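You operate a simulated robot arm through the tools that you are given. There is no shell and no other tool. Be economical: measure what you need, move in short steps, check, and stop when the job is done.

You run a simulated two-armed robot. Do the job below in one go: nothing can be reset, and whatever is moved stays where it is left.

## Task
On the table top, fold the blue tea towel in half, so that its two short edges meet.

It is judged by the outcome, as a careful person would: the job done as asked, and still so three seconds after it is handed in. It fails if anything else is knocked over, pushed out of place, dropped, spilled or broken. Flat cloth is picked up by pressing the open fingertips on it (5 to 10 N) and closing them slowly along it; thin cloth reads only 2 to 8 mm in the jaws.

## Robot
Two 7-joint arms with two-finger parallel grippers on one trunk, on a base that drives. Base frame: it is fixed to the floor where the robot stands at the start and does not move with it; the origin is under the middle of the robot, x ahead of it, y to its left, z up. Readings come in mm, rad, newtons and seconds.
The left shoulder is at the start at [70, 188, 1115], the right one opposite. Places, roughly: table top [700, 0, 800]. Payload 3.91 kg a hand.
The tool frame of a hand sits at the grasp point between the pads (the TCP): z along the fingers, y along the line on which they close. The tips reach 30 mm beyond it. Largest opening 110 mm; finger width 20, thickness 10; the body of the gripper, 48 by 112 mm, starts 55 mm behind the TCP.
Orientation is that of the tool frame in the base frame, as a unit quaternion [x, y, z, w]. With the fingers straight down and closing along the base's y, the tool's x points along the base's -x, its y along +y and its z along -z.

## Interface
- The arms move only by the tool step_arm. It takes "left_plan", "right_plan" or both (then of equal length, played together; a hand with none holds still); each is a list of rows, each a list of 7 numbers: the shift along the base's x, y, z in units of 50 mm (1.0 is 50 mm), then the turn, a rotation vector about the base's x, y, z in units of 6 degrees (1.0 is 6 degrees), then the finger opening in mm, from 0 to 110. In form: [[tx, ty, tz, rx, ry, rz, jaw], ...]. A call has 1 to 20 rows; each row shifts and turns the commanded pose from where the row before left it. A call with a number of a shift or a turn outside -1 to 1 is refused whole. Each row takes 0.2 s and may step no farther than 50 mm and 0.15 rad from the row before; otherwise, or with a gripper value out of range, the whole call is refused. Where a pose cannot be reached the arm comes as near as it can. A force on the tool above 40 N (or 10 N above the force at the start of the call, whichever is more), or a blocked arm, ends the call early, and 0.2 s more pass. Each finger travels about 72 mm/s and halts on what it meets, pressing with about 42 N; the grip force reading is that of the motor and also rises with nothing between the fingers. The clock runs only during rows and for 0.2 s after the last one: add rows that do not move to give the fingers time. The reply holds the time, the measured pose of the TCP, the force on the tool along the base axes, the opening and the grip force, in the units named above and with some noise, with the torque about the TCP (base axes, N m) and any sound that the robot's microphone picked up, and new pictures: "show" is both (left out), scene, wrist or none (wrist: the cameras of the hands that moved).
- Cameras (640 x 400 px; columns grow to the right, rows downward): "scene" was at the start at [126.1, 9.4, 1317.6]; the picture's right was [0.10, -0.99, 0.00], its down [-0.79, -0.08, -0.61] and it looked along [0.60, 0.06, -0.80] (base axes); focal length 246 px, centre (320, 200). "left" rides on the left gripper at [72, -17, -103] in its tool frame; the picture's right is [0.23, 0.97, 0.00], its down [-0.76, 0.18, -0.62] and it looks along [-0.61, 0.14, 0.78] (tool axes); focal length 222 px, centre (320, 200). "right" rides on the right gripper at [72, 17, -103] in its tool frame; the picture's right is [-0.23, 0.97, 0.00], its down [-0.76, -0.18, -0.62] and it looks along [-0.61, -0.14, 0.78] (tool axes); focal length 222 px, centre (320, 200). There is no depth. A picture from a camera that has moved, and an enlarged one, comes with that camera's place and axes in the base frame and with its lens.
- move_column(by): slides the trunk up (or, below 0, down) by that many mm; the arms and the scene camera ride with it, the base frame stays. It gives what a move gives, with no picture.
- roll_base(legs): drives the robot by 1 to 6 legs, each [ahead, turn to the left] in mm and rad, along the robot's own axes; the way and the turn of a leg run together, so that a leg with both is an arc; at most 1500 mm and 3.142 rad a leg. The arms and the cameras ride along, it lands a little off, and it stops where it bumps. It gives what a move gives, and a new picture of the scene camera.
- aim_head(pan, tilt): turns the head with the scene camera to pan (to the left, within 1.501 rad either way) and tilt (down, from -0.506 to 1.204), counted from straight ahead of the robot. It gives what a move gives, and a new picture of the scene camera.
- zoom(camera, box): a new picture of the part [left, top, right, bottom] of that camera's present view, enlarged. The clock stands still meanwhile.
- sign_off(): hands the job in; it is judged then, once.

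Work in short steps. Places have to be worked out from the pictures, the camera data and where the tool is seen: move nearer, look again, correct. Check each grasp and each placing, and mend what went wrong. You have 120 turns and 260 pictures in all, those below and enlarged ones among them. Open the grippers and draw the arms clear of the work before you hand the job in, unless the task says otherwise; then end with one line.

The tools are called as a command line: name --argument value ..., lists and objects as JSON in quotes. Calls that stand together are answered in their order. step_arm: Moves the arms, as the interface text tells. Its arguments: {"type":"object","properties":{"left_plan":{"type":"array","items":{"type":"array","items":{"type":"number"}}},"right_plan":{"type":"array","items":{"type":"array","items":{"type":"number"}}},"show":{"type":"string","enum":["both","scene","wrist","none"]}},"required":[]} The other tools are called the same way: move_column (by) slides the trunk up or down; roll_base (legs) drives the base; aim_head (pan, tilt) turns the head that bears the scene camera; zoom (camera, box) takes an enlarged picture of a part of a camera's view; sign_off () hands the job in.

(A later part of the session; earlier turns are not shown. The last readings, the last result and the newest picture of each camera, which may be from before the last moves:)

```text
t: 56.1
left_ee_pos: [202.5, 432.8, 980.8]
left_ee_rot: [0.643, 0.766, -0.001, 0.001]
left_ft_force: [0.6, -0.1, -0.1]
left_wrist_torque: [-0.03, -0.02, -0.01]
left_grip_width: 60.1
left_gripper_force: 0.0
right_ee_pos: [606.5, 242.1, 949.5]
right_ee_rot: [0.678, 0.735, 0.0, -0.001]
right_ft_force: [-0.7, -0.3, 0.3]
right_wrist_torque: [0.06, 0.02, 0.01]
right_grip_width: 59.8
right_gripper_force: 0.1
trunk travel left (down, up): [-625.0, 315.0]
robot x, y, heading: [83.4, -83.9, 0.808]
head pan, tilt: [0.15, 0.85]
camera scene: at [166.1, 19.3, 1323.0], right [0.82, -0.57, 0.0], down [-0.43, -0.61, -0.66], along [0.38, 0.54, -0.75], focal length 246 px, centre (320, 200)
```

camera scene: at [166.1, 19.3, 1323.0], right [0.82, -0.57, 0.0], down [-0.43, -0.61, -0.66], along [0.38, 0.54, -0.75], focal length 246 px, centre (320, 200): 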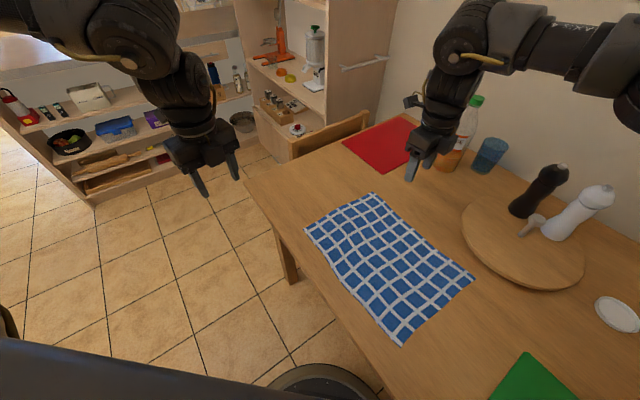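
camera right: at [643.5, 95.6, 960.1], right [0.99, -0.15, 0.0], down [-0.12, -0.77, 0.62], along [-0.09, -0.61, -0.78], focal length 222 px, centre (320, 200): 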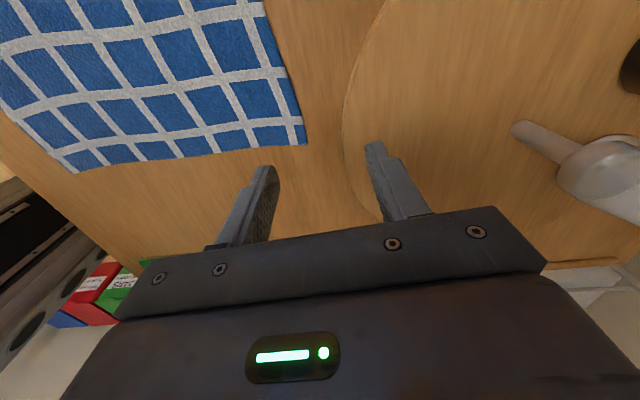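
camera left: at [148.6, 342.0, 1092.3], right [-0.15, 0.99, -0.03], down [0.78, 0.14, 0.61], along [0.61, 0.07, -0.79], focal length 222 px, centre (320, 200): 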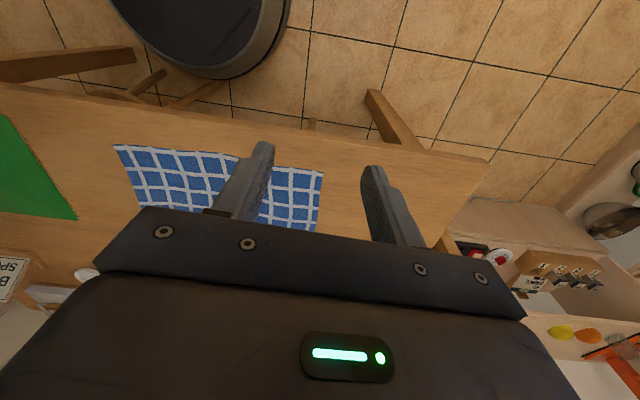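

The right hand now floats over the towel's far side. I turn the base right by 0.31 rad and go 25 mm ahead.

roll_base --legs '[[0, -0.31], [25, 0]]'

```text
t: 57.9
left_ee_pos: [372.5, 383.7, 982.4]
left_ee_rot: [0.753, 0.658, 0.001, 0.002]
left_ft_force: [0.0, -0.9, -0.3]
left_wrist_torque: [0.0, -0.08, 0.05]
left_grip_width: 59.9
left_gripper_force: 0.0
right_ee_pos: [699.8, 78.3, 952.7]
right_ee_rot: [0.783, 0.621, 0.003, 0.0]
right_ft_force: [0.8, 0.2, 0.2]
right_wrist_torque: [-0.04, -0.02, 0.0]
right_grip_width: 60.0
right_gripper_force: 0.0
trunk travel left (down, up): [-625.0, 315.0]
robot x, y, heading: [106.2, -70.0, 0.495]
head pan, tilt: [0.15, 0.85]
camera scene: at [209.8, 0.7, 1323.6], right [0.6, -0.8, 0.0], down [-0.6, -0.45, -0.66], along [0.53, 0.4, -0.75], focal length 246 px, centre (320, 200)
```

scene: 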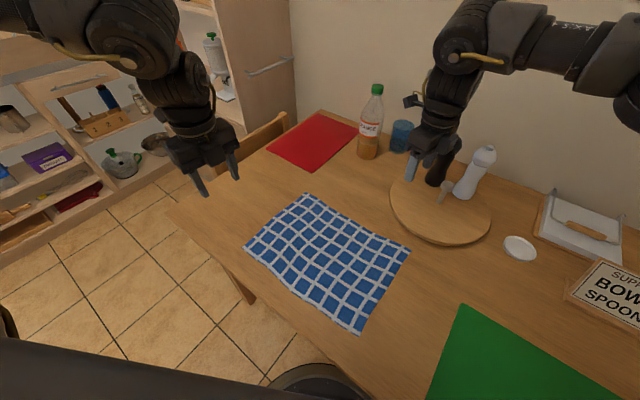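

The towel corners of the target edge are at about (356,360) near and (606,360) far. I bring both hands above grip points (385,352) and (578,352), straightening their yaw so they close along x.

step_arm --left_plan '[[0.05, -0.1, -0.4, 0, 0, 0.3, 40], [0.05, -0.1, -0.4, 0, 0, 0.3, 40], [0.05, -0.1, -0.4, 0, 0, 0.3, 40], [0.05, -0.1, -0.4, 0, 0, 0.38, 40], [0.05, -0.1, -0.4, 0, 0, 0, 40], [0, -0.14, -0.4, 0, 0, 0, 40], [0, 0, 0, 0, 0, 0, 40], [0, 0, 0, 0, 0, 0, 40]]' --right_plan '[[-0.35, 0.78, 0, 0, 0, 0.3, 40], [-0.35, 0.78, 0, 0, 0, 0.3, 40], [-0.35, 0.78, 0, 0, 0, 0.3, 40], [-0.35, 0.78, -0.1, 0, 0, 0.3, 40], [-0.35, 0.78, -0.3, 0, 0, 0.3, 40], [-0.35, 0.79, -0.3, 0, 0, 0.3, 40], [-0.35, 0.79, -0.4, 0, 0, 0.4, 40], [0, 0, -0.6, 0, 0, 0, 40]]'

```text
t: 59.7
left_ee_pos: [383.2, 355.8, 865.0]
left_ee_rot: [0.708, 0.706, -0.001, 0.002]
left_ft_force: [1.0, -1.3, -0.3]
left_wrist_torque: [0.0, -0.01, 0.0]
left_grip_width: 39.9
left_gripper_force: 0.2
left hand out of reach, approached as far as the arm can: row 6
right_ee_pos: [583.1, 271.3, 863.8]
right_ee_rot: [0.707, 0.707, 0.001, 0.0]
right_ft_force: [-0.2, -0.1, -0.3]
right_wrist_torque: [-0.01, -0.01, 0.02]
right_grip_width: 40.3
right_gripper_force: 0.1
right hand out of reach, approached as far as the arm can: row 6, 7
trunk travel left (down, up): [-625.0, 315.0]
robot x, y, heading: [104.7, -71.5, 0.499]
head pan, tilt: [0.15, 0.85]
camera scene: at [215.5, 2.4, 1322.9], right [0.6, -0.8, 0.0], down [-0.6, -0.45, -0.66], along [0.52, 0.4, -0.75], focal length 246 px, centre (320, 200)
camera right: at [601.2, 344.2, 969.2], right [0.97, -0.23, 0.0], down [-0.18, -0.76, 0.62], along [-0.14, -0.6, -0.78], focal length 222 px, centre (320, 200)
camera left: at [365.6, 428.1, 968.1], right [0.97, 0.22, 0.0], down [0.17, -0.76, 0.63], along [0.14, -0.61, -0.78], focal length 222 px, centre (320, 200)
```

scene: 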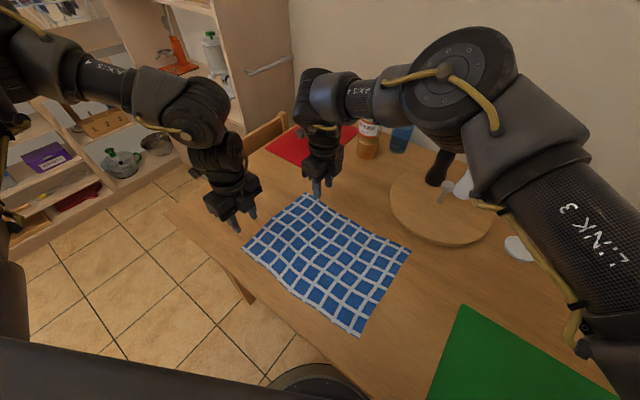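
right: 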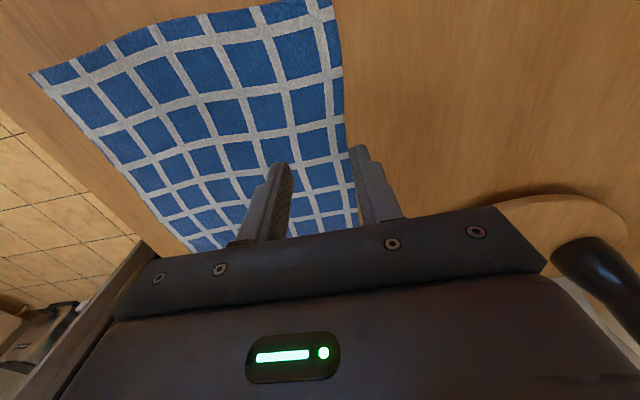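
left: 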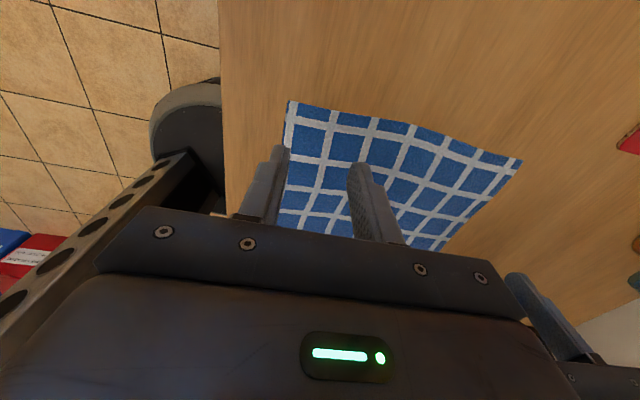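

The left hand arrives fine, but the right stops at y≈271, an inward shoulder limit. Tilting its fingers 25° toward +y (about the closing axis) gains the missing ~80 mm, so I do that while moving to y=352.

step_arm --right_plan '[[0, 0, 0, 0.85, 0, 0, 40], [0, 0.3, 0, 0.85, 0, 0, 40], [0, 0.3, 0, 0.85, 0, 0, 40], [0, 0.3, 0, 0.85, 0, 0, 40], [0, 0.4, 0, 0.85, 0, 0, 40], [-0.1, 0.3, -0.2, 0, 0, 0, 40], [0, 0, -0.2, 0, 0, 0, 40], [0, 0, 0, 0, 0, 0, 40]]'

```text
t: 61.5
left_ee_pos: [382.8, 356.5, 865.3]
left_ee_rot: [0.709, 0.706, -0.001, 0.001]
left_ft_force: [-0.4, 0.2, 0.7]
left_wrist_torque: [0.0, 0.02, 0.03]
left_grip_width: 40.1
left_gripper_force: 0.1
right_ee_pos: [580.2, 350.1, 845.5]
right_ee_rot: [0.69, 0.69, 0.157, -0.156]
right_ft_force: [-0.4, 0.9, 0.3]
right_wrist_torque: [0.01, -0.01, 0.0]
right_grip_width: 40.0
right_gripper_force: 0.0
trunk travel left (down, up): [-625.0, 315.0]
robot x, y, heading: [107.0, -71.0, 0.501]
head pan, tilt: [0.15, 0.85]
camera scene: at [214.0, 2.3, 1323.0], right [0.6, -0.8, 0.0], down [-0.6, -0.45, -0.66], along [0.53, 0.4, -0.75], focal length 246 px, centre (320, 200)
camera right: at [596.6, 371.7, 971.6], right [0.97, -0.2, -0.1], down [-0.18, -0.96, 0.23], along [-0.14, -0.21, -0.97], focal length 222 px, centre (320, 200)
```

scene: 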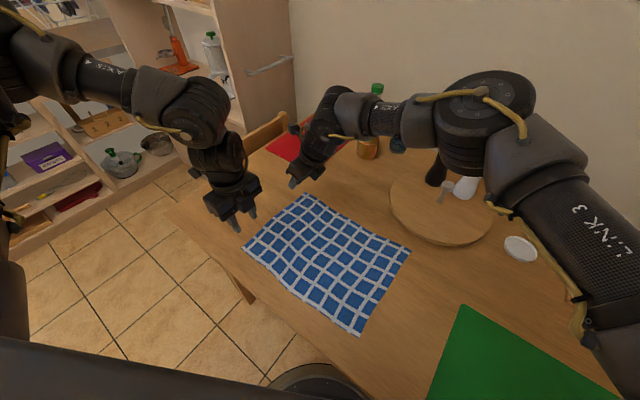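
right: 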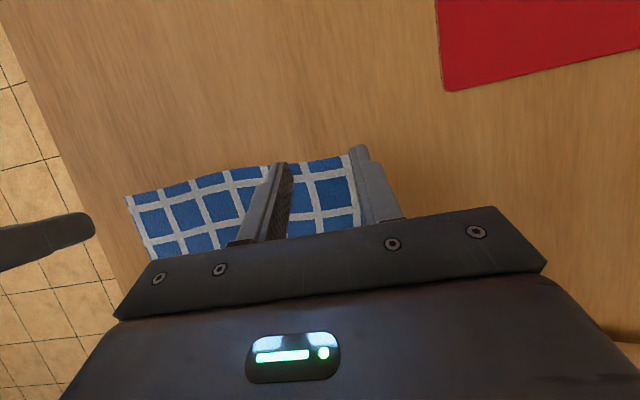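

Both hands sit over their corners: edge at y≈365, corners at x≈356 and 606, consistent with z≈750. I descend both to just above the cloth.

step_arm --left_plan '[[0, 0, -0.5, 0, 0, 0, 34], [0, 0, -0.5, 0, 0, 0, 34], [0, 0, -0.4, 0, 0, 0, 34], [0, 0, 0, 0, 0, 0, 34]]' --right_plan '[[0, -0.05, -0.4, 0, 0, 0, 34], [0, 0, -0.4, 0, 0, 0, 34], [0, 0, -0.2, 0, 0, 0, 34], [0, 0, 0, 0, 0, 0, 34]]'

```text
t: 62.5
left_ee_pos: [361.4, 377.4, 816.6]
left_ee_rot: [0.708, 0.706, 0.001, 0.001]
left_ft_force: [-0.9, -0.1, -0.4]
left_wrist_torque: [-0.03, -0.02, 0.01]
left_grip_width: 34.1
left_gripper_force: 0.1
left hand out of reach, approached as far as the arm can: row 1, 2, 3
right_ee_pos: [578.4, 347.8, 795.3]
right_ee_rot: [0.69, 0.69, 0.157, -0.156]
right_ft_force: [0.5, 0.5, -0.2]
right_wrist_torque: [0.0, -0.02, 0.0]
right_grip_width: 34.3
right_gripper_force: 0.0
trunk travel left (down, up): [-625.0, 315.0]
robot x, y, heading: [106.0, -72.1, 0.49]
head pan, tilt: [0.15, 0.85]
camera scene: at [214.3, 2.1, 1323.0], right [0.6, -0.8, 0.0], down [-0.6, -0.45, -0.66], along [0.53, 0.4, -0.75], focal length 246 px, centre (320, 200)
camera right: at [595.7, 368.4, 921.3], right [0.97, -0.2, -0.1], down [-0.18, -0.96, 0.23], along [-0.14, -0.21, -0.97], focal length 222 px, centre (320, 200)
camera left: at [343.2, 450.3, 919.7], right [0.97, 0.22, 0.0], down [0.17, -0.76, 0.63], along [0.14, -0.61, -0.78], focal length 222 px, centre (320, 200)
```

scene: 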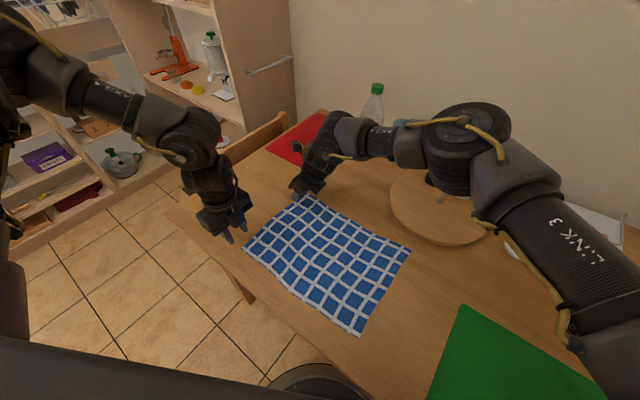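
right: 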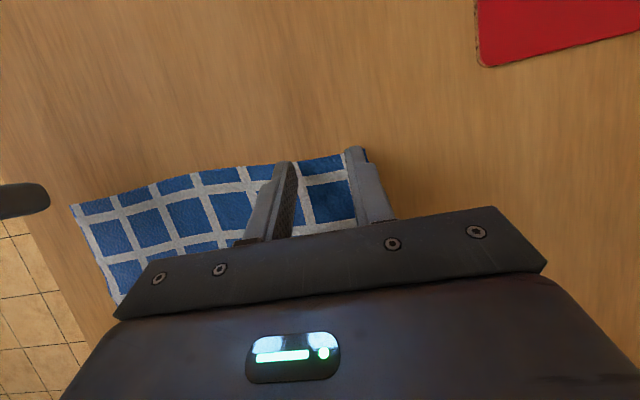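
left: 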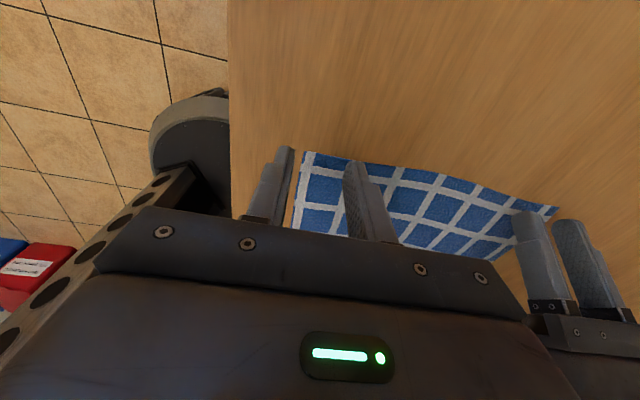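

The left hand hits its limit when lowering and drifts out. I use the same trick there: tilt its fingers 20° toward −y and come back to (384,355).

step_arm --left_plan '[[0, 0, 0.3, -0.7, 0, 0, 34], [0, 0, 0.1, -0.7, 0, 0, 34], [0.1, -0.1, 0, -0.7, 0, 0, 34], [0.1, -0.1, 0, -0.7, 0, 0, 34], [0.1, -0.1, 0, -0.7, 0, 0, 34], [0.16, -0.14, 0, 0, 0, 0, 34], [0, 0, -0.4, 0, 0, 0, 34], [0, 0, -0.3, 0, 0, 0, 34], [0, 0, 0, 0, 0, 0, 34]]'

```text
t: 64.5
left_ee_pos: [385.6, 357.3, 801.8]
left_ee_rot: [0.696, 0.694, -0.129, 0.13]
left_ft_force: [0.4, 0.7, 0.6]
left_wrist_torque: [-0.02, 0.01, 0.0]
left_grip_width: 33.9
left_gripper_force: 0.0
right_ee_pos: [578.3, 346.8, 795.3]
right_ee_rot: [0.689, 0.689, 0.158, -0.156]
right_ft_force: [0.2, 0.2, -0.6]
right_wrist_torque: [-0.05, 0.0, -0.02]
right_grip_width: 34.1
right_gripper_force: 0.0
trunk travel left (down, up): [-625.0, 315.0]
robot x, y, heading: [104.8, -67.8, 0.502]
head pan, tilt: [0.15, 0.85]
camera scene: at [214.1, 2.1, 1323.0], right [0.6, -0.8, 0.0], down [-0.6, -0.45, -0.66], along [0.53, 0.4, -0.75], focal length 246 px, centre (320, 200)
camera left: at [367.0, 460.8, 874.1], right [0.97, 0.21, -0.08], down [0.17, -0.49, 0.86], along [0.14, -0.85, -0.51], focal length 222 px, centre (320, 200)
```

scene: 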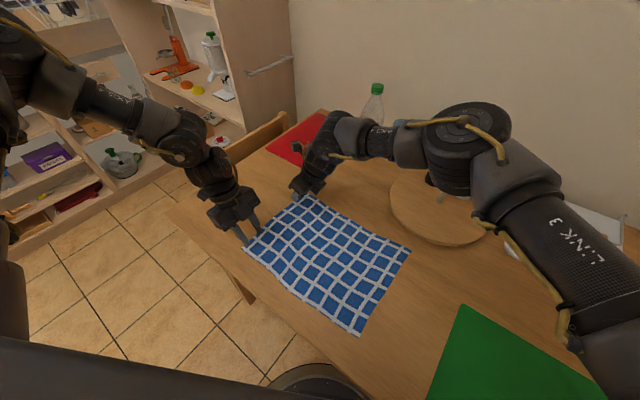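
left: 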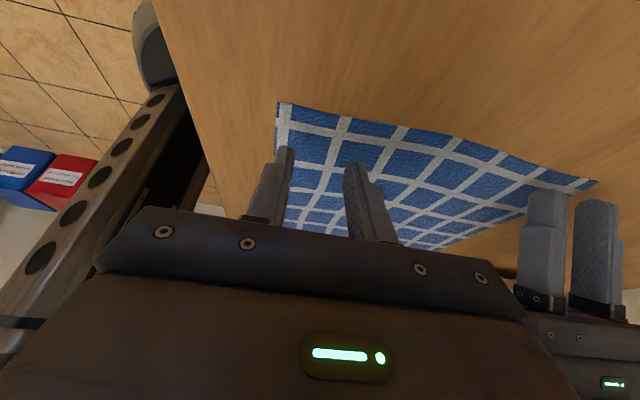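

Both are placed. I descend slowly in 3–4 mm rows to feel for contact.

step_arm --left_plan '[[0, 0, -0.1, 0, 0, 0, 34], [0, 0, -0.08, 0, 0, 0, 34], [0, 0, -0.08, 0, 0, 0, 34], [0, 0, -0.06, 0, 0, 0, 34], [0, 0, 0, 0, 0, 0, 34]]' --right_plan '[[0, 0, -0.06, 0, 0, 0, 34], [0, 0, -0.06, 0, 0, 0, 34], [0, 0, -0.06, 0, 0, 0, 34], [0, 0, -0.04, 0, 0, 0, 34], [0, 0, 0, 0, 0, 0, 34]]' --show "none"

```text
t: 65.7
left_ee_pos: [378.0, 359.6, 794.4]
left_ee_rot: [0.696, 0.694, -0.129, 0.13]
left_ft_force: [-0.5, -0.2, 0.8]
left_wrist_torque: [-0.04, 0.0, 0.0]
left_grip_width: 33.9
left_gripper_force: 0.0
left hand out of reach, approached as far as the arm can: row 2, 3
right_ee_pos: [578.8, 349.0, 783.7]
right_ee_rot: [0.69, 0.689, 0.157, -0.156]
right_ft_force: [-0.1, -0.7, 0.2]
right_wrist_torque: [-0.02, 0.01, 0.02]
right_grip_width: 33.6
right_gripper_force: 0.0
trunk travel left (down, up): [-625.0, 315.0]
robot x, y, heading: [103.7, -75.2, 0.499]
head pan, tilt: [0.15, 0.85]
```

No contact yet and the left is limited again as it lowers. I give it 12° more tilt and correct back to x≈385.

step_arm --left_plan '[[0, 0, 0.3, -0.7, 0, 0, 34], [0, 0, 0, -0.7, 0, 0, 34], [0.1, 0, 0, -0.7, 0, 0, 34], [0.04, -0.04, -0.1, 0, 0, 0, 34], [0, 0, -0.2, 0, 0, 0, 34], [0, 0, -0.1, 0, 0, 0, 34], [0, 0, -0.1, 0, 0, 0, 34], [0, 0, 0, 0, 0, 0, 34]]' --show "wrist"

```text
t: 67.5
left_ee_pos: [377.1, 360.5, 797.0]
left_ee_rot: [0.678, 0.676, -0.204, 0.206]
left_ft_force: [-1.2, 0.5, -0.2]
left_wrist_torque: [0.03, -0.01, -0.01]
left_grip_width: 34.0
left_gripper_force: 0.1
left hand out of reach, approached as far as the arm can: row 5, 6, 7
right_ee_pos: [580.1, 349.8, 783.4]
right_ee_rot: [0.69, 0.689, 0.157, -0.157]
right_ft_force: [-0.2, 1.0, -0.3]
right_wrist_torque: [0.0, -0.02, -0.04]
right_grip_width: 33.8
right_gripper_force: 0.0
trunk travel left (down, up): [-625.0, 315.0]
robot x, y, heading: [109.1, -69.8, 0.501]
head pan, tilt: [0.15, 0.85]
camera left: at [359.3, 477.5, 843.0], right [0.97, 0.19, -0.12], down [0.17, -0.29, 0.94], along [0.14, -0.94, -0.31], focal length 222 px, centre (320, 200)
```

left: 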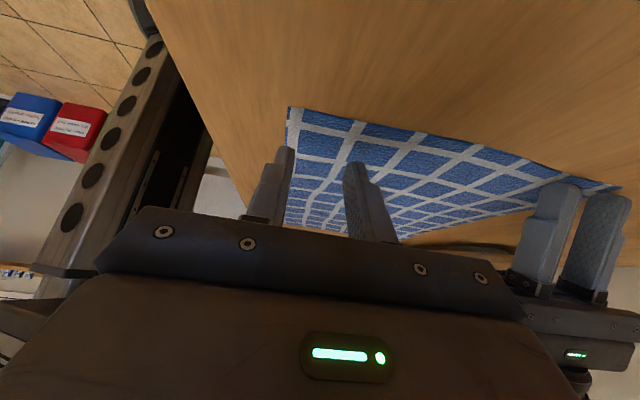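

Extra tilt doesn't help; the left limit tightens as the hand gets low relative to the shoulder. So I undo that tilt, raise both hands 100 mm, and lower the trunk 90 mm instead (the right elbow is around z 1100, well above the mills).

step_arm --left_plan '[[0, 0, 0.5, 0.7, 0, 0, 34], [0, 0, 0.5, 0.7, 0, 0, 34], [0, 0, 0.5, 0.7, 0, 0, 34], [0, 0, 0.5, 0, 0, 0, 34], [0, 0, 0, 0, 0, 0, 34]]' --right_plan '[[0, 0, 0.5, 0, 0, 0, 34], [0, 0, 0.5, 0, 0, 0, 34], [0, 0, 0.5, 0, 0, 0, 34], [0, 0, 0.5, 0, 0, 0, 34], [0, 0, 0, 0, 0, 0, 34]]' --show "none"

move_column --by -90

```text
t: 68.7
left_ee_pos: [377.0, 360.3, 895.6]
left_ee_rot: [0.696, 0.695, -0.129, 0.13]
left_ft_force: [-0.1, 0.9, -0.3]
left_wrist_torque: [-0.03, 0.02, -0.02]
left_grip_width: 33.9
left_gripper_force: 0.0
right_ee_pos: [580.7, 348.7, 884.7]
right_ee_rot: [0.689, 0.69, 0.157, -0.157]
right_ft_force: [-0.3, 0.1, -0.1]
right_wrist_torque: [0.02, -0.02, 0.01]
right_grip_width: 34.1
right_gripper_force: 0.0
trunk travel left (down, up): [-625.0, 315.0]
robot x, y, heading: [106.0, -73.1, 0.506]
head pan, tilt: [0.15, 0.85]
```

```text
t: 69.9
left_ee_pos: [377.1, 359.3, 806.9]
left_ee_rot: [0.696, 0.694, -0.13, 0.131]
left_ft_force: [-0.1, 0.4, -0.3]
left_wrist_torque: [0.02, -0.01, 0.0]
left_grip_width: 33.9
left_gripper_force: 0.0
right_ee_pos: [578.2, 347.6, 793.6]
right_ee_rot: [0.689, 0.689, 0.158, -0.156]
right_ft_force: [0.2, 1.0, -0.5]
right_wrist_torque: [-0.01, 0.02, -0.02]
right_grip_width: 33.8
right_gripper_force: 0.0
trunk travel left (down, up): [-535.0, 405.0]
robot x, y, heading: [106.8, -70.1, 0.504]
head pan, tilt: [0.15, 0.85]
```

Trunk is lowered. I shift the left to (384,356) and lower both in small steps again.

step_arm --left_plan '[[0.14, -0.07, -0.1, 0, 0, 0, 34], [0, 0, -0.12, 0, 0, 0, 34], [0, 0, -0.1, 0, 0, 0, 34], [0, 0, -0.1, 0, 0, 0, 34], [0, 0, 0, 0, 0, 0, 34]]' --right_plan '[[0, 0, -0.06, 0, 0, 0, 34], [0, 0, -0.06, 0, 0, 0, 34], [0, 0, -0.06, 0, 0, 0, 34], [0, 0, -0.04, 0, 0, 0, 34], [0, 0, 0, 0, 0, 0, 34]]' --show "none"

```text
t: 71.1
left_ee_pos: [383.8, 356.5, 785.4]
left_ee_rot: [0.696, 0.694, -0.129, 0.131]
left_ft_force: [-0.4, -0.4, -0.1]
left_wrist_torque: [0.03, 0.01, -0.02]
left_grip_width: 34.0
left_gripper_force: 0.0
right_ee_pos: [578.6, 349.4, 783.0]
right_ee_rot: [0.689, 0.69, 0.157, -0.157]
right_ft_force: [0.6, 0.1, 1.5]
right_wrist_torque: [-0.02, 0.0, 0.0]
right_grip_width: 34.0
right_gripper_force: 0.0
trunk travel left (down, up): [-535.0, 405.0]
robot x, y, heading: [107.3, -74.1, 0.503]
head pan, tilt: [0.15, 0.85]
```

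No limit now. I go on down gently: 2 mm rows.

step_arm --left_plan '[[0, 0, -0.04, 0, 0, 0, 34], [0, 0, -0.03, 0, 0, 0, 34], [0, 0, 0, 0, 0, 0, 34]]' --right_plan '[[0, 0, -0.03, 0, 0, 0, 34], [0, 0, 0, 0, 0, 0, 34], [0, 0, 0, 0, 0, 0, 34]]' --show "wrist"

```text
t: 71.9
left_ee_pos: [384.1, 355.5, 783.3]
left_ee_rot: [0.696, 0.695, -0.128, 0.13]
left_ft_force: [-0.2, 0.6, 1.1]
left_wrist_torque: [0.01, 0.02, 0.02]
left_grip_width: 34.1
left_gripper_force: 0.1
right_ee_pos: [579.3, 348.2, 782.6]
right_ee_rot: [0.689, 0.689, 0.158, -0.157]
right_ft_force: [2.0, 1.0, 8.4]
right_wrist_torque: [0.09, -0.01, 0.0]
right_grip_width: 33.8
right_gripper_force: 0.0
trunk travel left (down, up): [-535.0, 405.0]
robot x, y, heading: [111.3, -72.9, 0.496]
head pan, tilt: [0.15, 0.85]
camera right: at [595.7, 369.1, 908.6], right [0.97, -0.2, -0.1], down [-0.18, -0.96, 0.23], along [-0.14, -0.21, -0.97], focal length 222 px, centre (320, 200)
camera left: at [366.4, 460.0, 854.3], right [0.97, 0.21, -0.08], down [0.17, -0.49, 0.86], along [0.14, -0.85, -0.51], focal length 222 px, centre (320, 200)
```

right: 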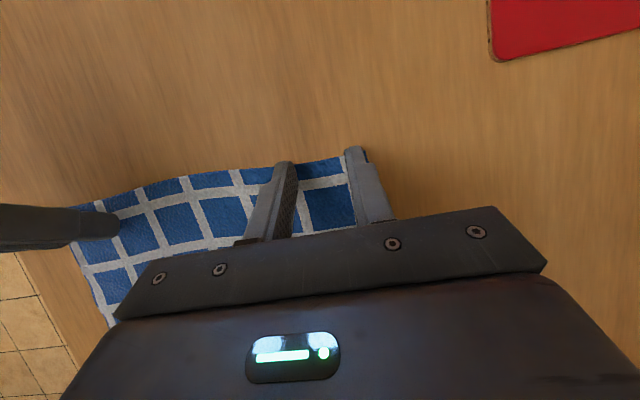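
left: 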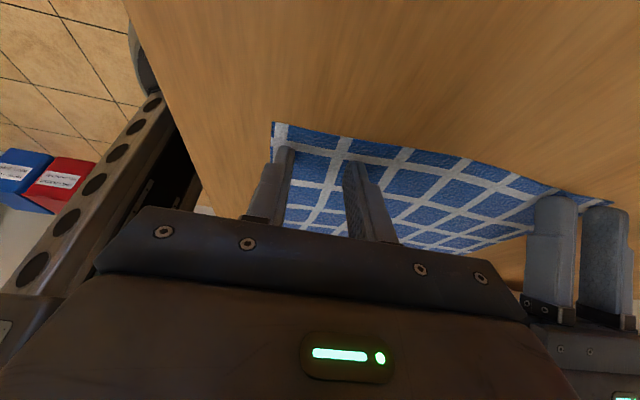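

The right presses with ~8 N; I close it slowly while the left comes down the last 2 mm.

step_arm --right_plan '[[0, 0, 0, 0, 0, 0, 31], [0, 0, 0, 0, 0, 0, 28], [0, 0, 0, 0, 0, 0, 25], [0, 0, 0, 0, 0, 0, 22], [0, 0, 0, 0, 0, 0, 19], [0, 0, 0, 0, 0, 0, 16], [0, 0, 0, 0, 0, 0, 13], [0, 0, 0, 0, 0, 0, 10], [0, 0, 0, 0, 0, 0, 7], [0, 0, 0, 0, 0, 0, 4], [0, 0, 0, 0, 0, 0, 0], [0, 0, 0, 0, 0, 0, 0]]' --left_plan '[[0, 0, -0.03, 0, 0, 0, 34], [0, 0, 0, 0, 0, 0, 34], [0, 0, 0, 0, 0, 0, 34], [0, 0, 0, 0, 0, 0, 34], [0, 0, 0, 0, 0, 0, 34], [0, 0, 0, 0, 0, 0, 34], [0, 0, 0, 0, 0, 0, 34], [0, 0, 0, 0, 0, 0, 34], [0, 0, 0, 0, 0, 0, 34], [0, 0, 0, 0, 0, 0, 34], [0, 0, 0, 0, 0, 0, 34], [0, 0, 0, 0, 0, 0, 34]]' --show "wrist"

```text
t: 74.5
left_ee_pos: [384.0, 355.5, 782.5]
left_ee_rot: [0.697, 0.694, -0.128, 0.129]
left_ft_force: [5.6, 4.9, 25.8]
left_wrist_torque: [0.11, -0.01, -0.01]
left_grip_width: 33.9
left_gripper_force: 0.1
right_ee_pos: [577.8, 348.6, 782.1]
right_ee_rot: [0.689, 0.69, 0.157, -0.156]
right_ft_force: [-3.0, 0.0, 3.6]
right_wrist_torque: [-0.03, 0.13, 0.05]
right_grip_width: 2.0
right_gripper_force: 42.0
trunk travel left (down, up): [-535.0, 405.0]
robot x, y, heading: [101.6, -69.6, 0.506]
head pan, tilt: [0.15, 0.85]
camera right: at [594.7, 368.3, 908.7], right [0.97, -0.2, -0.1], down [-0.18, -0.96, 0.23], along [-0.14, -0.21, -0.97], focal length 222 px, centre (320, 200)
camera left: at [365.8, 459.1, 853.8], right [0.97, 0.21, -0.08], down [0.17, -0.49, 0.86], along [0.14, -0.85, -0.51], focal length 222 px, centre (320, 200)
```

right: 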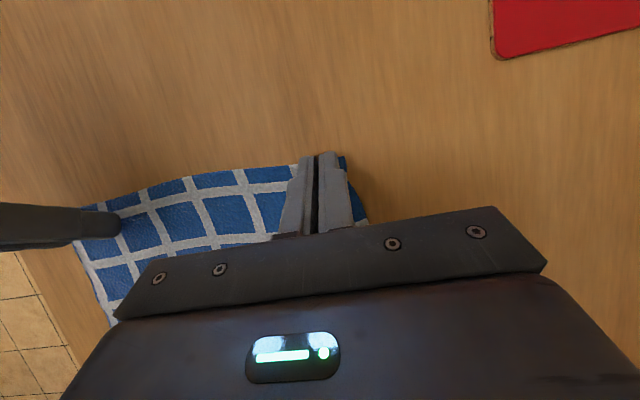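
left: 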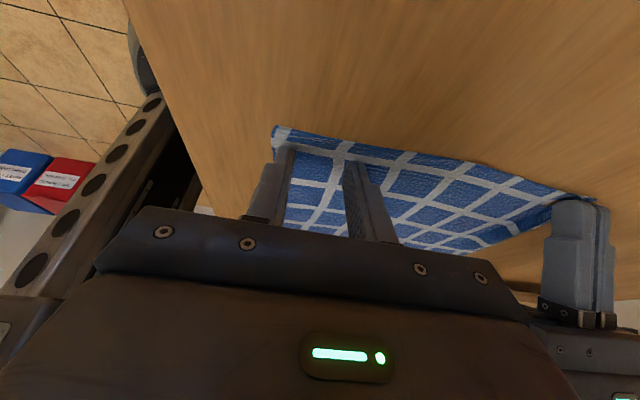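

Right jaws read 2.0 mm with cloth gathered between. The left presses too hard (26 N), so I ease it up about 1 mm and check.

step_arm --left_plan '[[0, 0, 0.022, 0, 0, 0, 34], [0, 0, 0, 0, 0, 0, 34]]' --show "none"

```text
t: 75.1
left_ee_pos: [382.5, 355.2, 782.7]
left_ee_rot: [0.697, 0.694, -0.129, 0.129]
left_ft_force: [6.9, 1.8, 14.5]
left_wrist_torque: [0.01, -0.05, 0.04]
left_grip_width: 33.3
left_gripper_force: 0.1
right_ee_pos: [577.6, 347.5, 782.3]
right_ee_rot: [0.689, 0.69, 0.157, -0.157]
right_ft_force: [-5.8, -0.9, 6.0]
right_wrist_torque: [-0.04, 0.17, 0.02]
right_grip_width: 1.9
right_gripper_force: 41.6
trunk travel left (down, up): [-535.0, 405.0]
robot x, y, heading: [105.6, -67.0, 0.501]
head pan, tilt: [0.15, 0.85]
```

The pull of ±6 N in x shows the right really holds cloth. I ease the left 0.4 mm more and close it slowly, letting the right give 10 mm toward it.

step_arm --left_plan '[[0, 0, 0.008, 0, 0, 0, 33], [0, 0, 0, 0, 0, 0, 30], [0, 0, 0, 0, 0, 0, 27], [0, 0, 0, 0, 0, 0, 24], [0, 0, 0, 0, 0, 0, 21], [0, 0, 0, 0, 0, 0, 18], [0, 0, 0, 0, 0, 0, 15], [0, 0, 0, 0, 0, 0, 12], [0, 0, 0, 0, 0, 0, 9], [0, 0, 0, 0, 0, 0, 6], [0, 0, 0, 0, 0, 0, 3], [0, 0, 0, 0, 0, 0, 0], [0, 0, 0, 0, 0, 0, 0]]' --right_plan '[[-0.1, 0, 0.02, 0, 0, 0, 0], [-0.1, 0, 0, 0, 0, 0, 0], [0, 0, 0, 0, 0, 0, 0], [0, 0, 0, 0, 0, 0, 0], [0, 0, 0, 0, 0, 0, 0], [0, 0, 0, 0, 0, 0, 0], [0, 0, 0, 0, 0, 0, 0], [0, 0, 0, 0, 0, 0, 0], [0, 0, 0, 0, 0, 0, 0], [0, 0, 0, 0, 0, 0, 0], [0, 0, 0, 0, 0, 0, 0], [0, 0, 0, 0, 0, 0, 0], [0, 0, 0, 0, 0, 0, 0]]' --show "wrist"

```text
t: 77.9
left_ee_pos: [383.5, 355.8, 782.5]
left_ee_rot: [0.697, 0.694, -0.129, 0.129]
left_ft_force: [5.4, 0.2, 2.6]
left_wrist_torque: [0.0, -0.16, -0.02]
left_grip_width: 2.0
left_gripper_force: 41.9
right_ee_pos: [568.4, 348.2, 782.2]
right_ee_rot: [0.689, 0.689, 0.158, -0.157]
right_ft_force: [-6.2, -0.1, 5.4]
right_wrist_torque: [-0.04, 0.1, 0.06]
right_grip_width: 1.6
right_gripper_force: 41.9
trunk travel left (down, up): [-535.0, 405.0]
robot x, y, heading: [101.9, -71.8, 0.5]
head pan, tilt: [0.15, 0.85]
camera right: at [584.6, 369.6, 908.6], right [0.97, -0.2, -0.1], down [-0.18, -0.96, 0.23], along [-0.14, -0.21, -0.97], focal length 222 px, centre (320, 200)
camera left: at [366.0, 459.4, 854.0], right [0.97, 0.21, -0.08], down [0.17, -0.49, 0.86], along [0.14, -0.85, -0.51], focal length 222 px, centre (320, 200)
```

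right: 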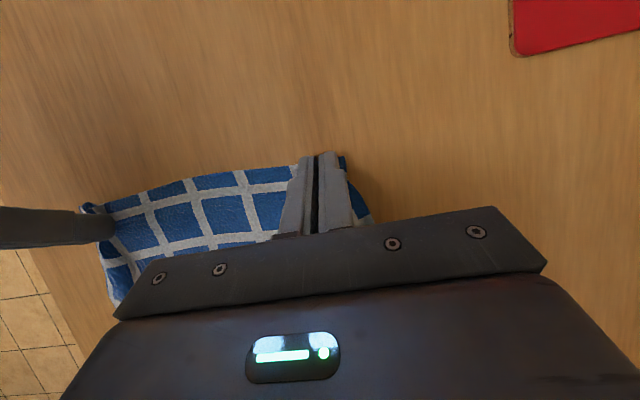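
left: 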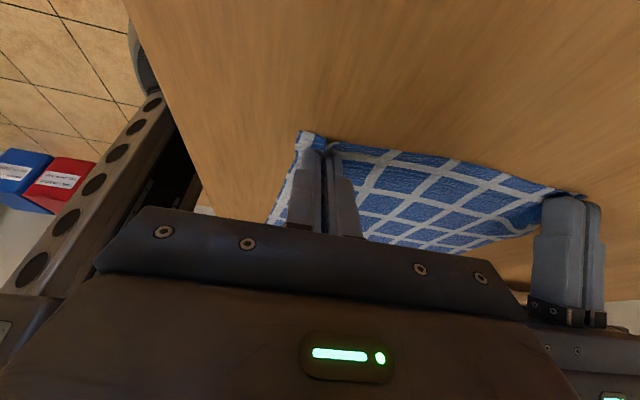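

Both jaws read ~2 mm with cloth puckered between them. I lift both 100 mm slowly and look.

step_arm --left_plan '[[0, 0, 0.2, 0, 0, 0, 0], [0, 0, 0.3, 0, 0, 0, 0], [0, 0, 0.3, 0, 0, 0, 0], [0, 0, 0.4, 0, 0, 0, 0], [0, 0, 0.4, 0, 0, 0, 0], [0, 0, 0.4, 0, 0, 0, 0], [0, 0, 0, 0, 0, 0, 0]]' --right_plan '[[-0.08, 0, 0.2, 0, 0, 0, 0], [0, 0, 0.3, 0, 0, 0, 0], [0, 0, 0.3, 0, 0, 0, 0], [0, 0, 0.4, 0, 0, 0, 0], [0, 0, 0.4, 0, 0, 0, 0], [0, 0, 0.4, 0, 0, 0, 0], [0, 0, 0, 0, 0, 0, 0]]'

```text
t: 79.5
left_ee_pos: [384.1, 357.1, 882.5]
left_ee_rot: [0.697, 0.694, -0.129, 0.13]
left_ft_force: [1.6, 0.3, -0.5]
left_wrist_torque: [0.0, -0.01, 0.01]
left_grip_width: 2.5
left_gripper_force: 41.9
right_ee_pos: [564.5, 348.6, 882.3]
right_ee_rot: [0.689, 0.69, 0.157, -0.157]
right_ft_force: [-0.8, -0.7, 0.3]
right_wrist_torque: [0.01, 0.0, 0.02]
right_grip_width: 1.6
right_gripper_force: 42.1
trunk travel left (down, up): [-535.0, 405.0]
robot x, y, heading: [104.5, -71.4, 0.499]
head pan, tilt: [0.15, 0.85]
camera scene: at [214.8, 2.7, 1232.8], right [0.6, -0.8, 0.0], down [-0.6, -0.45, -0.66], along [0.53, 0.4, -0.75], focal length 246 px, centre (320, 200)
camera right: at [581.6, 369.7, 1008.0], right [0.97, -0.2, -0.1], down [-0.18, -0.96, 0.23], along [-0.14, -0.21, -0.97], focal length 222 px, centre (320, 200)
camera left: at [366.9, 461.0, 953.1], right [0.97, 0.21, -0.08], down [0.18, -0.49, 0.86], along [0.14, -0.85, -0.51], focal length 222 px, centre (320, 200)
```

scene: 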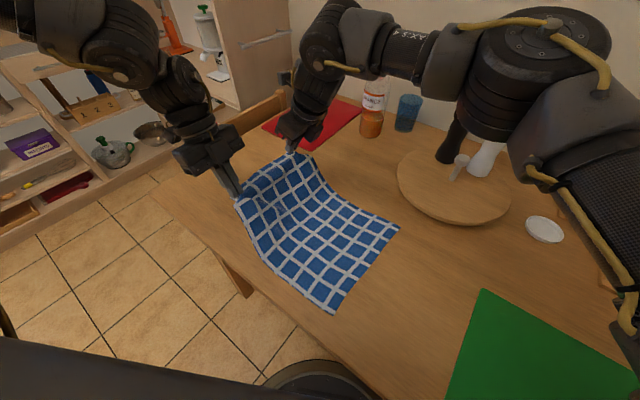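
right: 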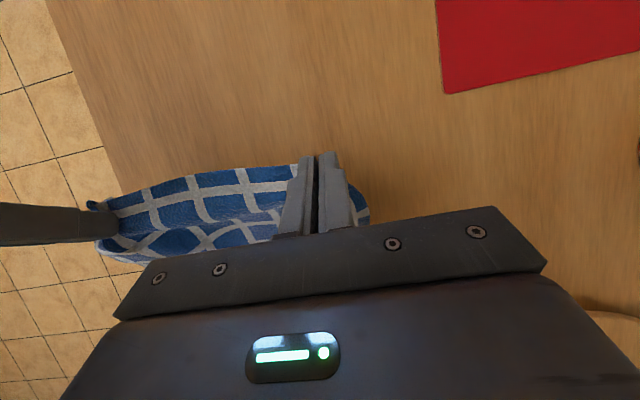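
left: 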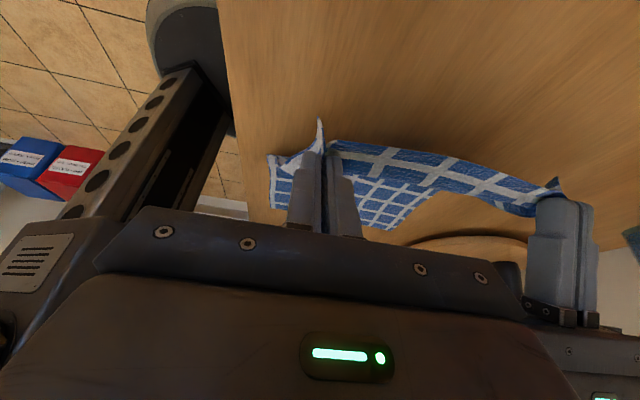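

The edge is held at both corners and the towel hangs neatly. I lift further in the same attitude until it hangs almost free.

step_arm --left_plan '[[0, 0, 0.45, 0, 0, 0, 0], [0, 0, 0.45, 0, 0, 0, 0], [0, 0, 0.45, 0, 0, 0, 0], [0, 0, 0.45, 0, 0, 0, 0], [0, 0, 0.45, 0, 0, 0, 0], [0, 0, 0.45, 0, 0, 0, 0], [0, 0, 0.45, 0, 0, 0, 0], [0, 0, 0.45, 0, 0, 0, 0], [0, 0, 0.45, 0, 0, 0, 0], [0, 0, 0.4, 0, 0, 0, 0], [0, 0, 0, 0, 0, 0, 0]]' --right_plan '[[0, 0, 0.45, 0, 0, 0, 0], [0, 0, 0.45, 0, 0, 0, 0], [0, 0, 0.45, 0, 0, 0, 0], [0, 0, 0.45, 0, 0, 0, 0], [0, 0, 0.45, 0, 0, 0, 0], [0, 0, 0.45, 0, 0, 0, 0], [0, 0, 0.45, 0, 0, 0, 0], [0, 0, 0.45, 0, 0, 0, 0], [0, 0, 0.45, 0, 0, 0, 0], [0, 0, 0.4, 0, 0, 0, 0], [0, 0, 0, 0, 0, 0, 0]]' --show "scene"

```text
t: 81.9
left_ee_pos: [383.4, 356.1, 1104.5]
left_ee_rot: [0.697, 0.693, -0.127, 0.133]
left_ft_force: [27.7, 0.6, 1.8]
left_wrist_torque: [-0.01, -0.91, 0.16]
left_grip_width: 2.5
left_gripper_force: 41.9
right_ee_pos: [579.5, 339.7, 1114.2]
right_ee_rot: [0.696, 0.679, 0.159, -0.171]
right_ft_force: [-28.1, 0.4, -1.6]
right_wrist_torque: [0.01, 0.85, 0.22]
right_grip_width: 2.1
right_gripper_force: 42.3
trunk travel left (down, up): [-535.0, 405.0]
robot x, y, heading: [105.5, -70.3, 0.497]
head pan, tilt: [0.15, 0.85]
camera scene: at [213.7, 2.9, 1232.9], right [0.6, -0.8, 0.0], down [-0.6, -0.46, -0.66], along [0.53, 0.4, -0.75], focal length 246 px, centre (320, 200)
```

scene: 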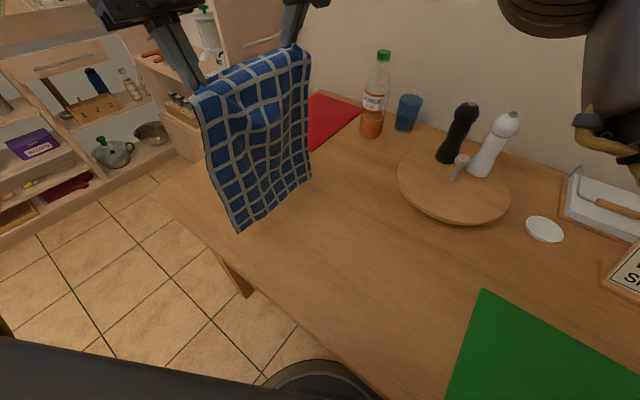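

The towel hangs nicely, but the right drifted and pulls at 28 N. I ease that, then rotate the held edge toward the robot's lateral direction, untilting and yawing the hands clockwise as I go.

step_arm --left_plan '[[0, 0, -0.2, 0, 0, 0, 0], [0.055, 0.044, 0, 0.67, 0, 0, 0], [0.055, 0.044, 0, 0.67, 0, 0, 0], [0.055, 0.044, 0, 0.67, 0, 0, 0], [0.055, 0.044, 0, 0.67, 0, 0, 0], [0.055, 0.044, 0, 0.67, 0, 0, 0], [0.055, 0.044, 0, 0, 0, -1, 0], [0.055, 0.044, 0, 0, 0, -1, 0], [0.055, 0.044, 0, 0, 0, -1, 0], [0.055, 0.044, 0, 0, 0, -1, 0], [0.055, 0.044, 0, 0, 0, -1, 0], [0.055, 0.044, 0, 0, 0, 0, 0], [0.055, 0.044, 0, 0, 0, 0, 0], [0, 0, 0, 0, 0, 0, 0]]' --right_plan '[[-0.25, 0, -0.38, 0, 0, 0, 0], [-0.06, -0.152, 0, -0.84, 0, 0, 0], [-0.07, -0.152, 0, -0.84, 0, 0, 0], [-0.07, -0.152, 0, -0.84, 0, 0, 0], [-0.07, -0.152, 0, -0.84, 0, 0, 0], [-0.07, -0.152, 0, -0.84, 0, 0, 0], [-0.07, -0.152, 0, 0, 0, -1, 0], [-0.07, -0.152, 0, 0, 0, -1, 0], [-0.07, -0.152, 0, 0, 0, -1, 0], [-0.07, -0.152, 0, 0, 0, -1, 0], [-0.07, -0.152, 0, 0, 0, -1, 0], [-0.07, -0.152, 0, 0, 0, 0, 0], [-0.07, -0.152, 0, 0, 0, 0, 0], [0, 0, 0, 0, 0, 0, 0]]' --show "scene"

```text
t: 82.8
left_ee_pos: [380.8, 359.0, 1086.5]
left_ee_rot: [0.708, 0.699, -0.066, 0.081]
left_ft_force: [25.6, -6.1, 4.6]
left_wrist_torque: [-0.24, -0.89, -0.01]
left_grip_width: 1.9
left_gripper_force: 41.8
left hand out of reach, approached as far as the arm can: row 3, 4
right_ee_pos: [573.0, 314.2, 1117.5]
right_ee_rot: [0.711, 0.683, 0.102, -0.13]
right_ft_force: [-26.5, 5.8, -4.6]
right_wrist_torque: [0.24, 0.83, 0.05]
right_grip_width: 1.7
right_gripper_force: 41.5
right hand out of reach, approached as far as the arm can: row 4
trunk travel left (down, up): [-535.0, 405.0]
robot x, y, heading: [100.6, -69.4, 0.498]
head pan, tilt: [0.15, 0.85]
stopped in row 4 (right hand): the force on the tool passed its limit (the readings are from after the stop); the commanded pose is now the measured one
camera scene: at [213.6, 2.1, 1233.0], right [0.6, -0.8, 0.0], down [-0.6, -0.45, -0.66], along [0.53, 0.4, -0.75], focal length 246 px, centre (320, 200)
```

scene: 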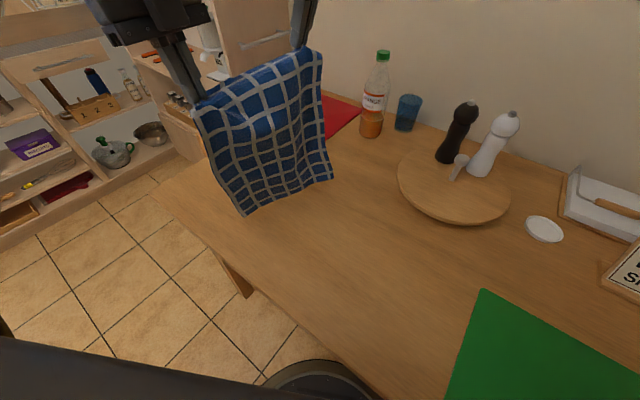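

The hands got too far apart (≈200 mm) because the right is at a limit up high. I lower both to ~1050 and bring the right closer to slacken the cloth.

step_arm --left_plan '[[0, 0, -0.2, 0, 0, 0, 0], [0.05, 0.05, -0.2, 0, 0, 0, 0], [0, 0, -0.2, 0, 0, 0, 0], [0, 0, -0.2, 0, 0, 0, 0], [0, 0, 0, 0, 0, 0, 0]]' --right_plan '[[-0.15, 0, -0.35, 0, 0, 0, 0], [-0.15, -0.1, -0.4, 0, 0, 0, 0], [-0.1, -0.1, -0.4, 0, 0, 0, 0], [-0.1, -0.1, -0.3, 0, 0, 0, 0], [0, 0, 0, 0, 0, 0, 0]]' --show "none"

```text
t: 84.0
left_ee_pos: [381.8, 362.4, 1044.9]
left_ee_rot: [0.706, 0.7, -0.069, 0.078]
left_ft_force: [0.5, 0.2, 0.3]
left_wrist_torque: [0.0, 0.02, 0.02]
left_grip_width: 1.9
left_gripper_force: 41.9
right_ee_pos: [549.2, 299.1, 1044.6]
right_ee_rot: [0.713, 0.682, 0.106, -0.127]
right_ft_force: [-0.4, -0.5, 0.3]
right_wrist_torque: [0.01, -0.02, 0.0]
right_grip_width: 1.5
right_gripper_force: 42.2
trunk travel left (down, up): [-535.0, 405.0]
robot x, y, heading: [104.3, -71.4, 0.498]
head pan, tilt: [0.15, 0.85]
```

Slack again and still held. I continue turning the edge: the right comes back/right, the left goes ahead, both untilting.

step_arm --left_plan '[[0.1, 0.07, 0, 0.25, 0, 0, 0], [0.1, 0.07, 0, 0.25, 0, 0, 0], [0.1, 0.07, 0, 0.25, 0, 0, 0], [0.1, 0.07, 0, 0.25, 0, 0, 0], [0.1, 0.07, 0, 0.25, 0, 0, 0], [0.1, 0.07, 0, 0.25, 0, 0, 0], [0.1, 0.07, 0, 0.25, 0, 0, 0], [0.1, 0.07, 0, 0.25, 0, 0, 0], [0, 0, 0, 0, 0, 0, 0]]' --right_plan '[[-0.09, -0.18, 0, -0.4, 0, 0, 0], [-0.09, -0.18, 0, -0.4, 0, 0, 0], [-0.09, -0.18, 0, -0.4, 0, 0, 0], [-0.09, -0.18, 0, -0.4, 0, 0, 0], [-0.09, -0.18, 0, -0.4, 0, 0, 0], [-0.09, -0.18, 0, -0.4, 0, 0, 0], [-0.09, -0.18, 0, -0.4, 0, 0, 0], [-0.09, -0.18, 0, -0.4, 0, 0, 0], [0, 0, 0, 0, 0, 0, 0]]' --show "scene"

```text
t: 85.8
left_ee_pos: [396.8, 387.1, 1031.8]
left_ee_rot: [0.716, 0.698, 0.001, 0.018]
left_ft_force: [13.9, -19.9, 2.3]
left_wrist_torque: [-0.61, -0.46, -0.14]
left_grip_width: 2.2
left_gripper_force: 41.8
left hand out of reach, approached as far as the arm can: row 4, 5, 6, 7, 8
right_ee_pos: [510.4, 237.1, 1045.6]
right_ee_rot: [0.717, 0.696, -0.001, -0.019]
right_ft_force: [-13.4, 20.5, -2.0]
right_wrist_torque: [0.63, 0.39, -0.16]
right_grip_width: 1.7
right_gripper_force: 41.4
trunk travel left (down, up): [-535.0, 405.0]
robot x, y, heading: [104.2, -70.7, 0.499]
head pan, tilt: [0.15, 0.85]
stopped in row 8 (left hand): the force on the tool passed its limit (the readings are from after the stop); the commanded pose is now the measured one
camera scene: at [214.1, 2.2, 1233.0], right [0.6, -0.8, 0.0], down [-0.6, -0.45, -0.66], along [0.53, 0.4, -0.75], focal length 246 px, centre (320, 200)
```

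scene: 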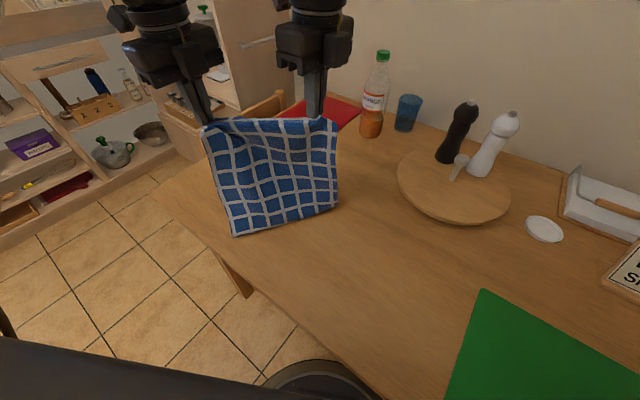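

The edge is now nearly lateral to the robot. The bottom hem still drags on the table, so I raise the trunk 70 mm to let it hang free and ease the tension a little first.

step_arm --right_plan '[[-0.12, 0.14, -0.1, 0, 0, 0, 0], [0, 0, 0, 0, 0, 0, 0]]' --show "none"

move_column --by 75

zoom --camera "scene" --box '[0, 0, 640, 400]'

```text
t: 86.4
left_ee_pos: [395.1, 388.3, 1031.2]
left_ee_rot: [0.714, 0.7, 0.002, 0.016]
left_ft_force: [9.5, -14.4, 0.6]
left_wrist_torque: [-0.41, -0.31, -0.12]
left_grip_width: 2.2
left_gripper_force: 41.9
right_ee_pos: [508.6, 239.6, 1044.7]
right_ee_rot: [0.721, 0.692, 0.0, -0.021]
right_ft_force: [-9.0, 13.2, -1.9]
right_wrist_torque: [0.49, 0.29, -0.1]
right_grip_width: 1.5
right_gripper_force: 41.3
trunk travel left (down, up): [-535.0, 405.0]
robot x, y, heading: [103.5, -68.9, 0.5]
head pan, tilt: [0.15, 0.85]
```

```text
t: 87.5
left_ee_pos: [396.7, 389.3, 1105.6]
left_ee_rot: [0.714, 0.699, 0.0, 0.016]
left_ft_force: [9.3, -14.2, 0.7]
left_wrist_torque: [-0.46, -0.3, -0.11]
left_grip_width: 1.9
left_gripper_force: 42.2
right_ee_pos: [510.0, 240.1, 1118.5]
right_ee_rot: [0.721, 0.692, -0.002, -0.02]
right_ft_force: [-9.1, 13.8, -1.2]
right_wrist_torque: [0.51, 0.33, -0.08]
right_grip_width: 1.9
right_gripper_force: 42.0
trunk travel left (down, up): [-610.0, 330.0]
robot x, y, heading: [105.6, -75.6, 0.5]
head pan, tilt: [0.15, 0.85]
```

```text
1.00 times, centred on (320, 200) of scene
camera zoom: at [214.5, 2.3, 1307.9], right [0.6, -0.8, 0.0], down [-0.6, -0.45, -0.66], along [0.53, 0.4, -0.75], focal length 246 px, centre (320, 200)
```

zoom: 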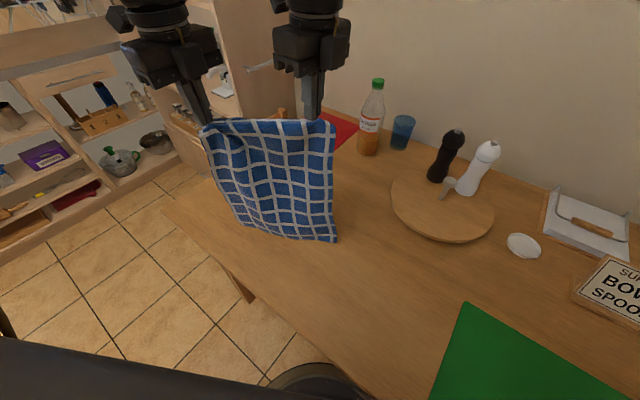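

The towel hangs free and straight. I toe the hands in 16° (fingers toward each other), which moves the wrists away from their inward limits and leaves room to move.

step_arm --left_plan '[[0, 0, 0, -0.6, -0.33, 0, 0], [0, 0, 0, -0.6, -0.33, 0, 0], [0, 0, 0, -0.6, -0.33, 0, 0], [0, 0, 0, -0.6, -0.33, 0, 0], [0, 0, 0, 0, 0, 0, 0]]' --right_plan '[[-0.07, 0.09, -0.1, 0.6, 0.33, 0, 0], [-0.03, 0.04, -0.1, 0.6, 0.33, 0, 0], [0, 0, -0.06, 0.6, 0.33, 0, 0], [0, 0, 0, 0.6, 0.33, 0, 0], [0, 0, 0, 0, 0, 0, 0]]' --show "none"

```text
t: 88.7
left_ee_pos: [395.6, 388.3, 1105.5]
left_ee_rot: [0.705, 0.691, -0.038, 0.154]
left_ft_force: [0.0, 0.1, -0.5]
left_wrist_torque: [0.0, 0.01, 0.0]
left_grip_width: 1.8
left_gripper_force: 42.1
right_ee_pos: [500.8, 247.3, 1102.8]
right_ee_rot: [0.711, 0.685, 0.036, -0.156]
right_ft_force: [0.2, 0.3, 0.4]
right_wrist_torque: [-0.01, -0.08, 0.02]
right_grip_width: 1.8
right_gripper_force: 41.9
trunk travel left (down, up): [-610.0, 330.0]
robot x, y, heading: [109.4, -67.9, 0.498]
head pan, tilt: [0.15, 0.85]
```

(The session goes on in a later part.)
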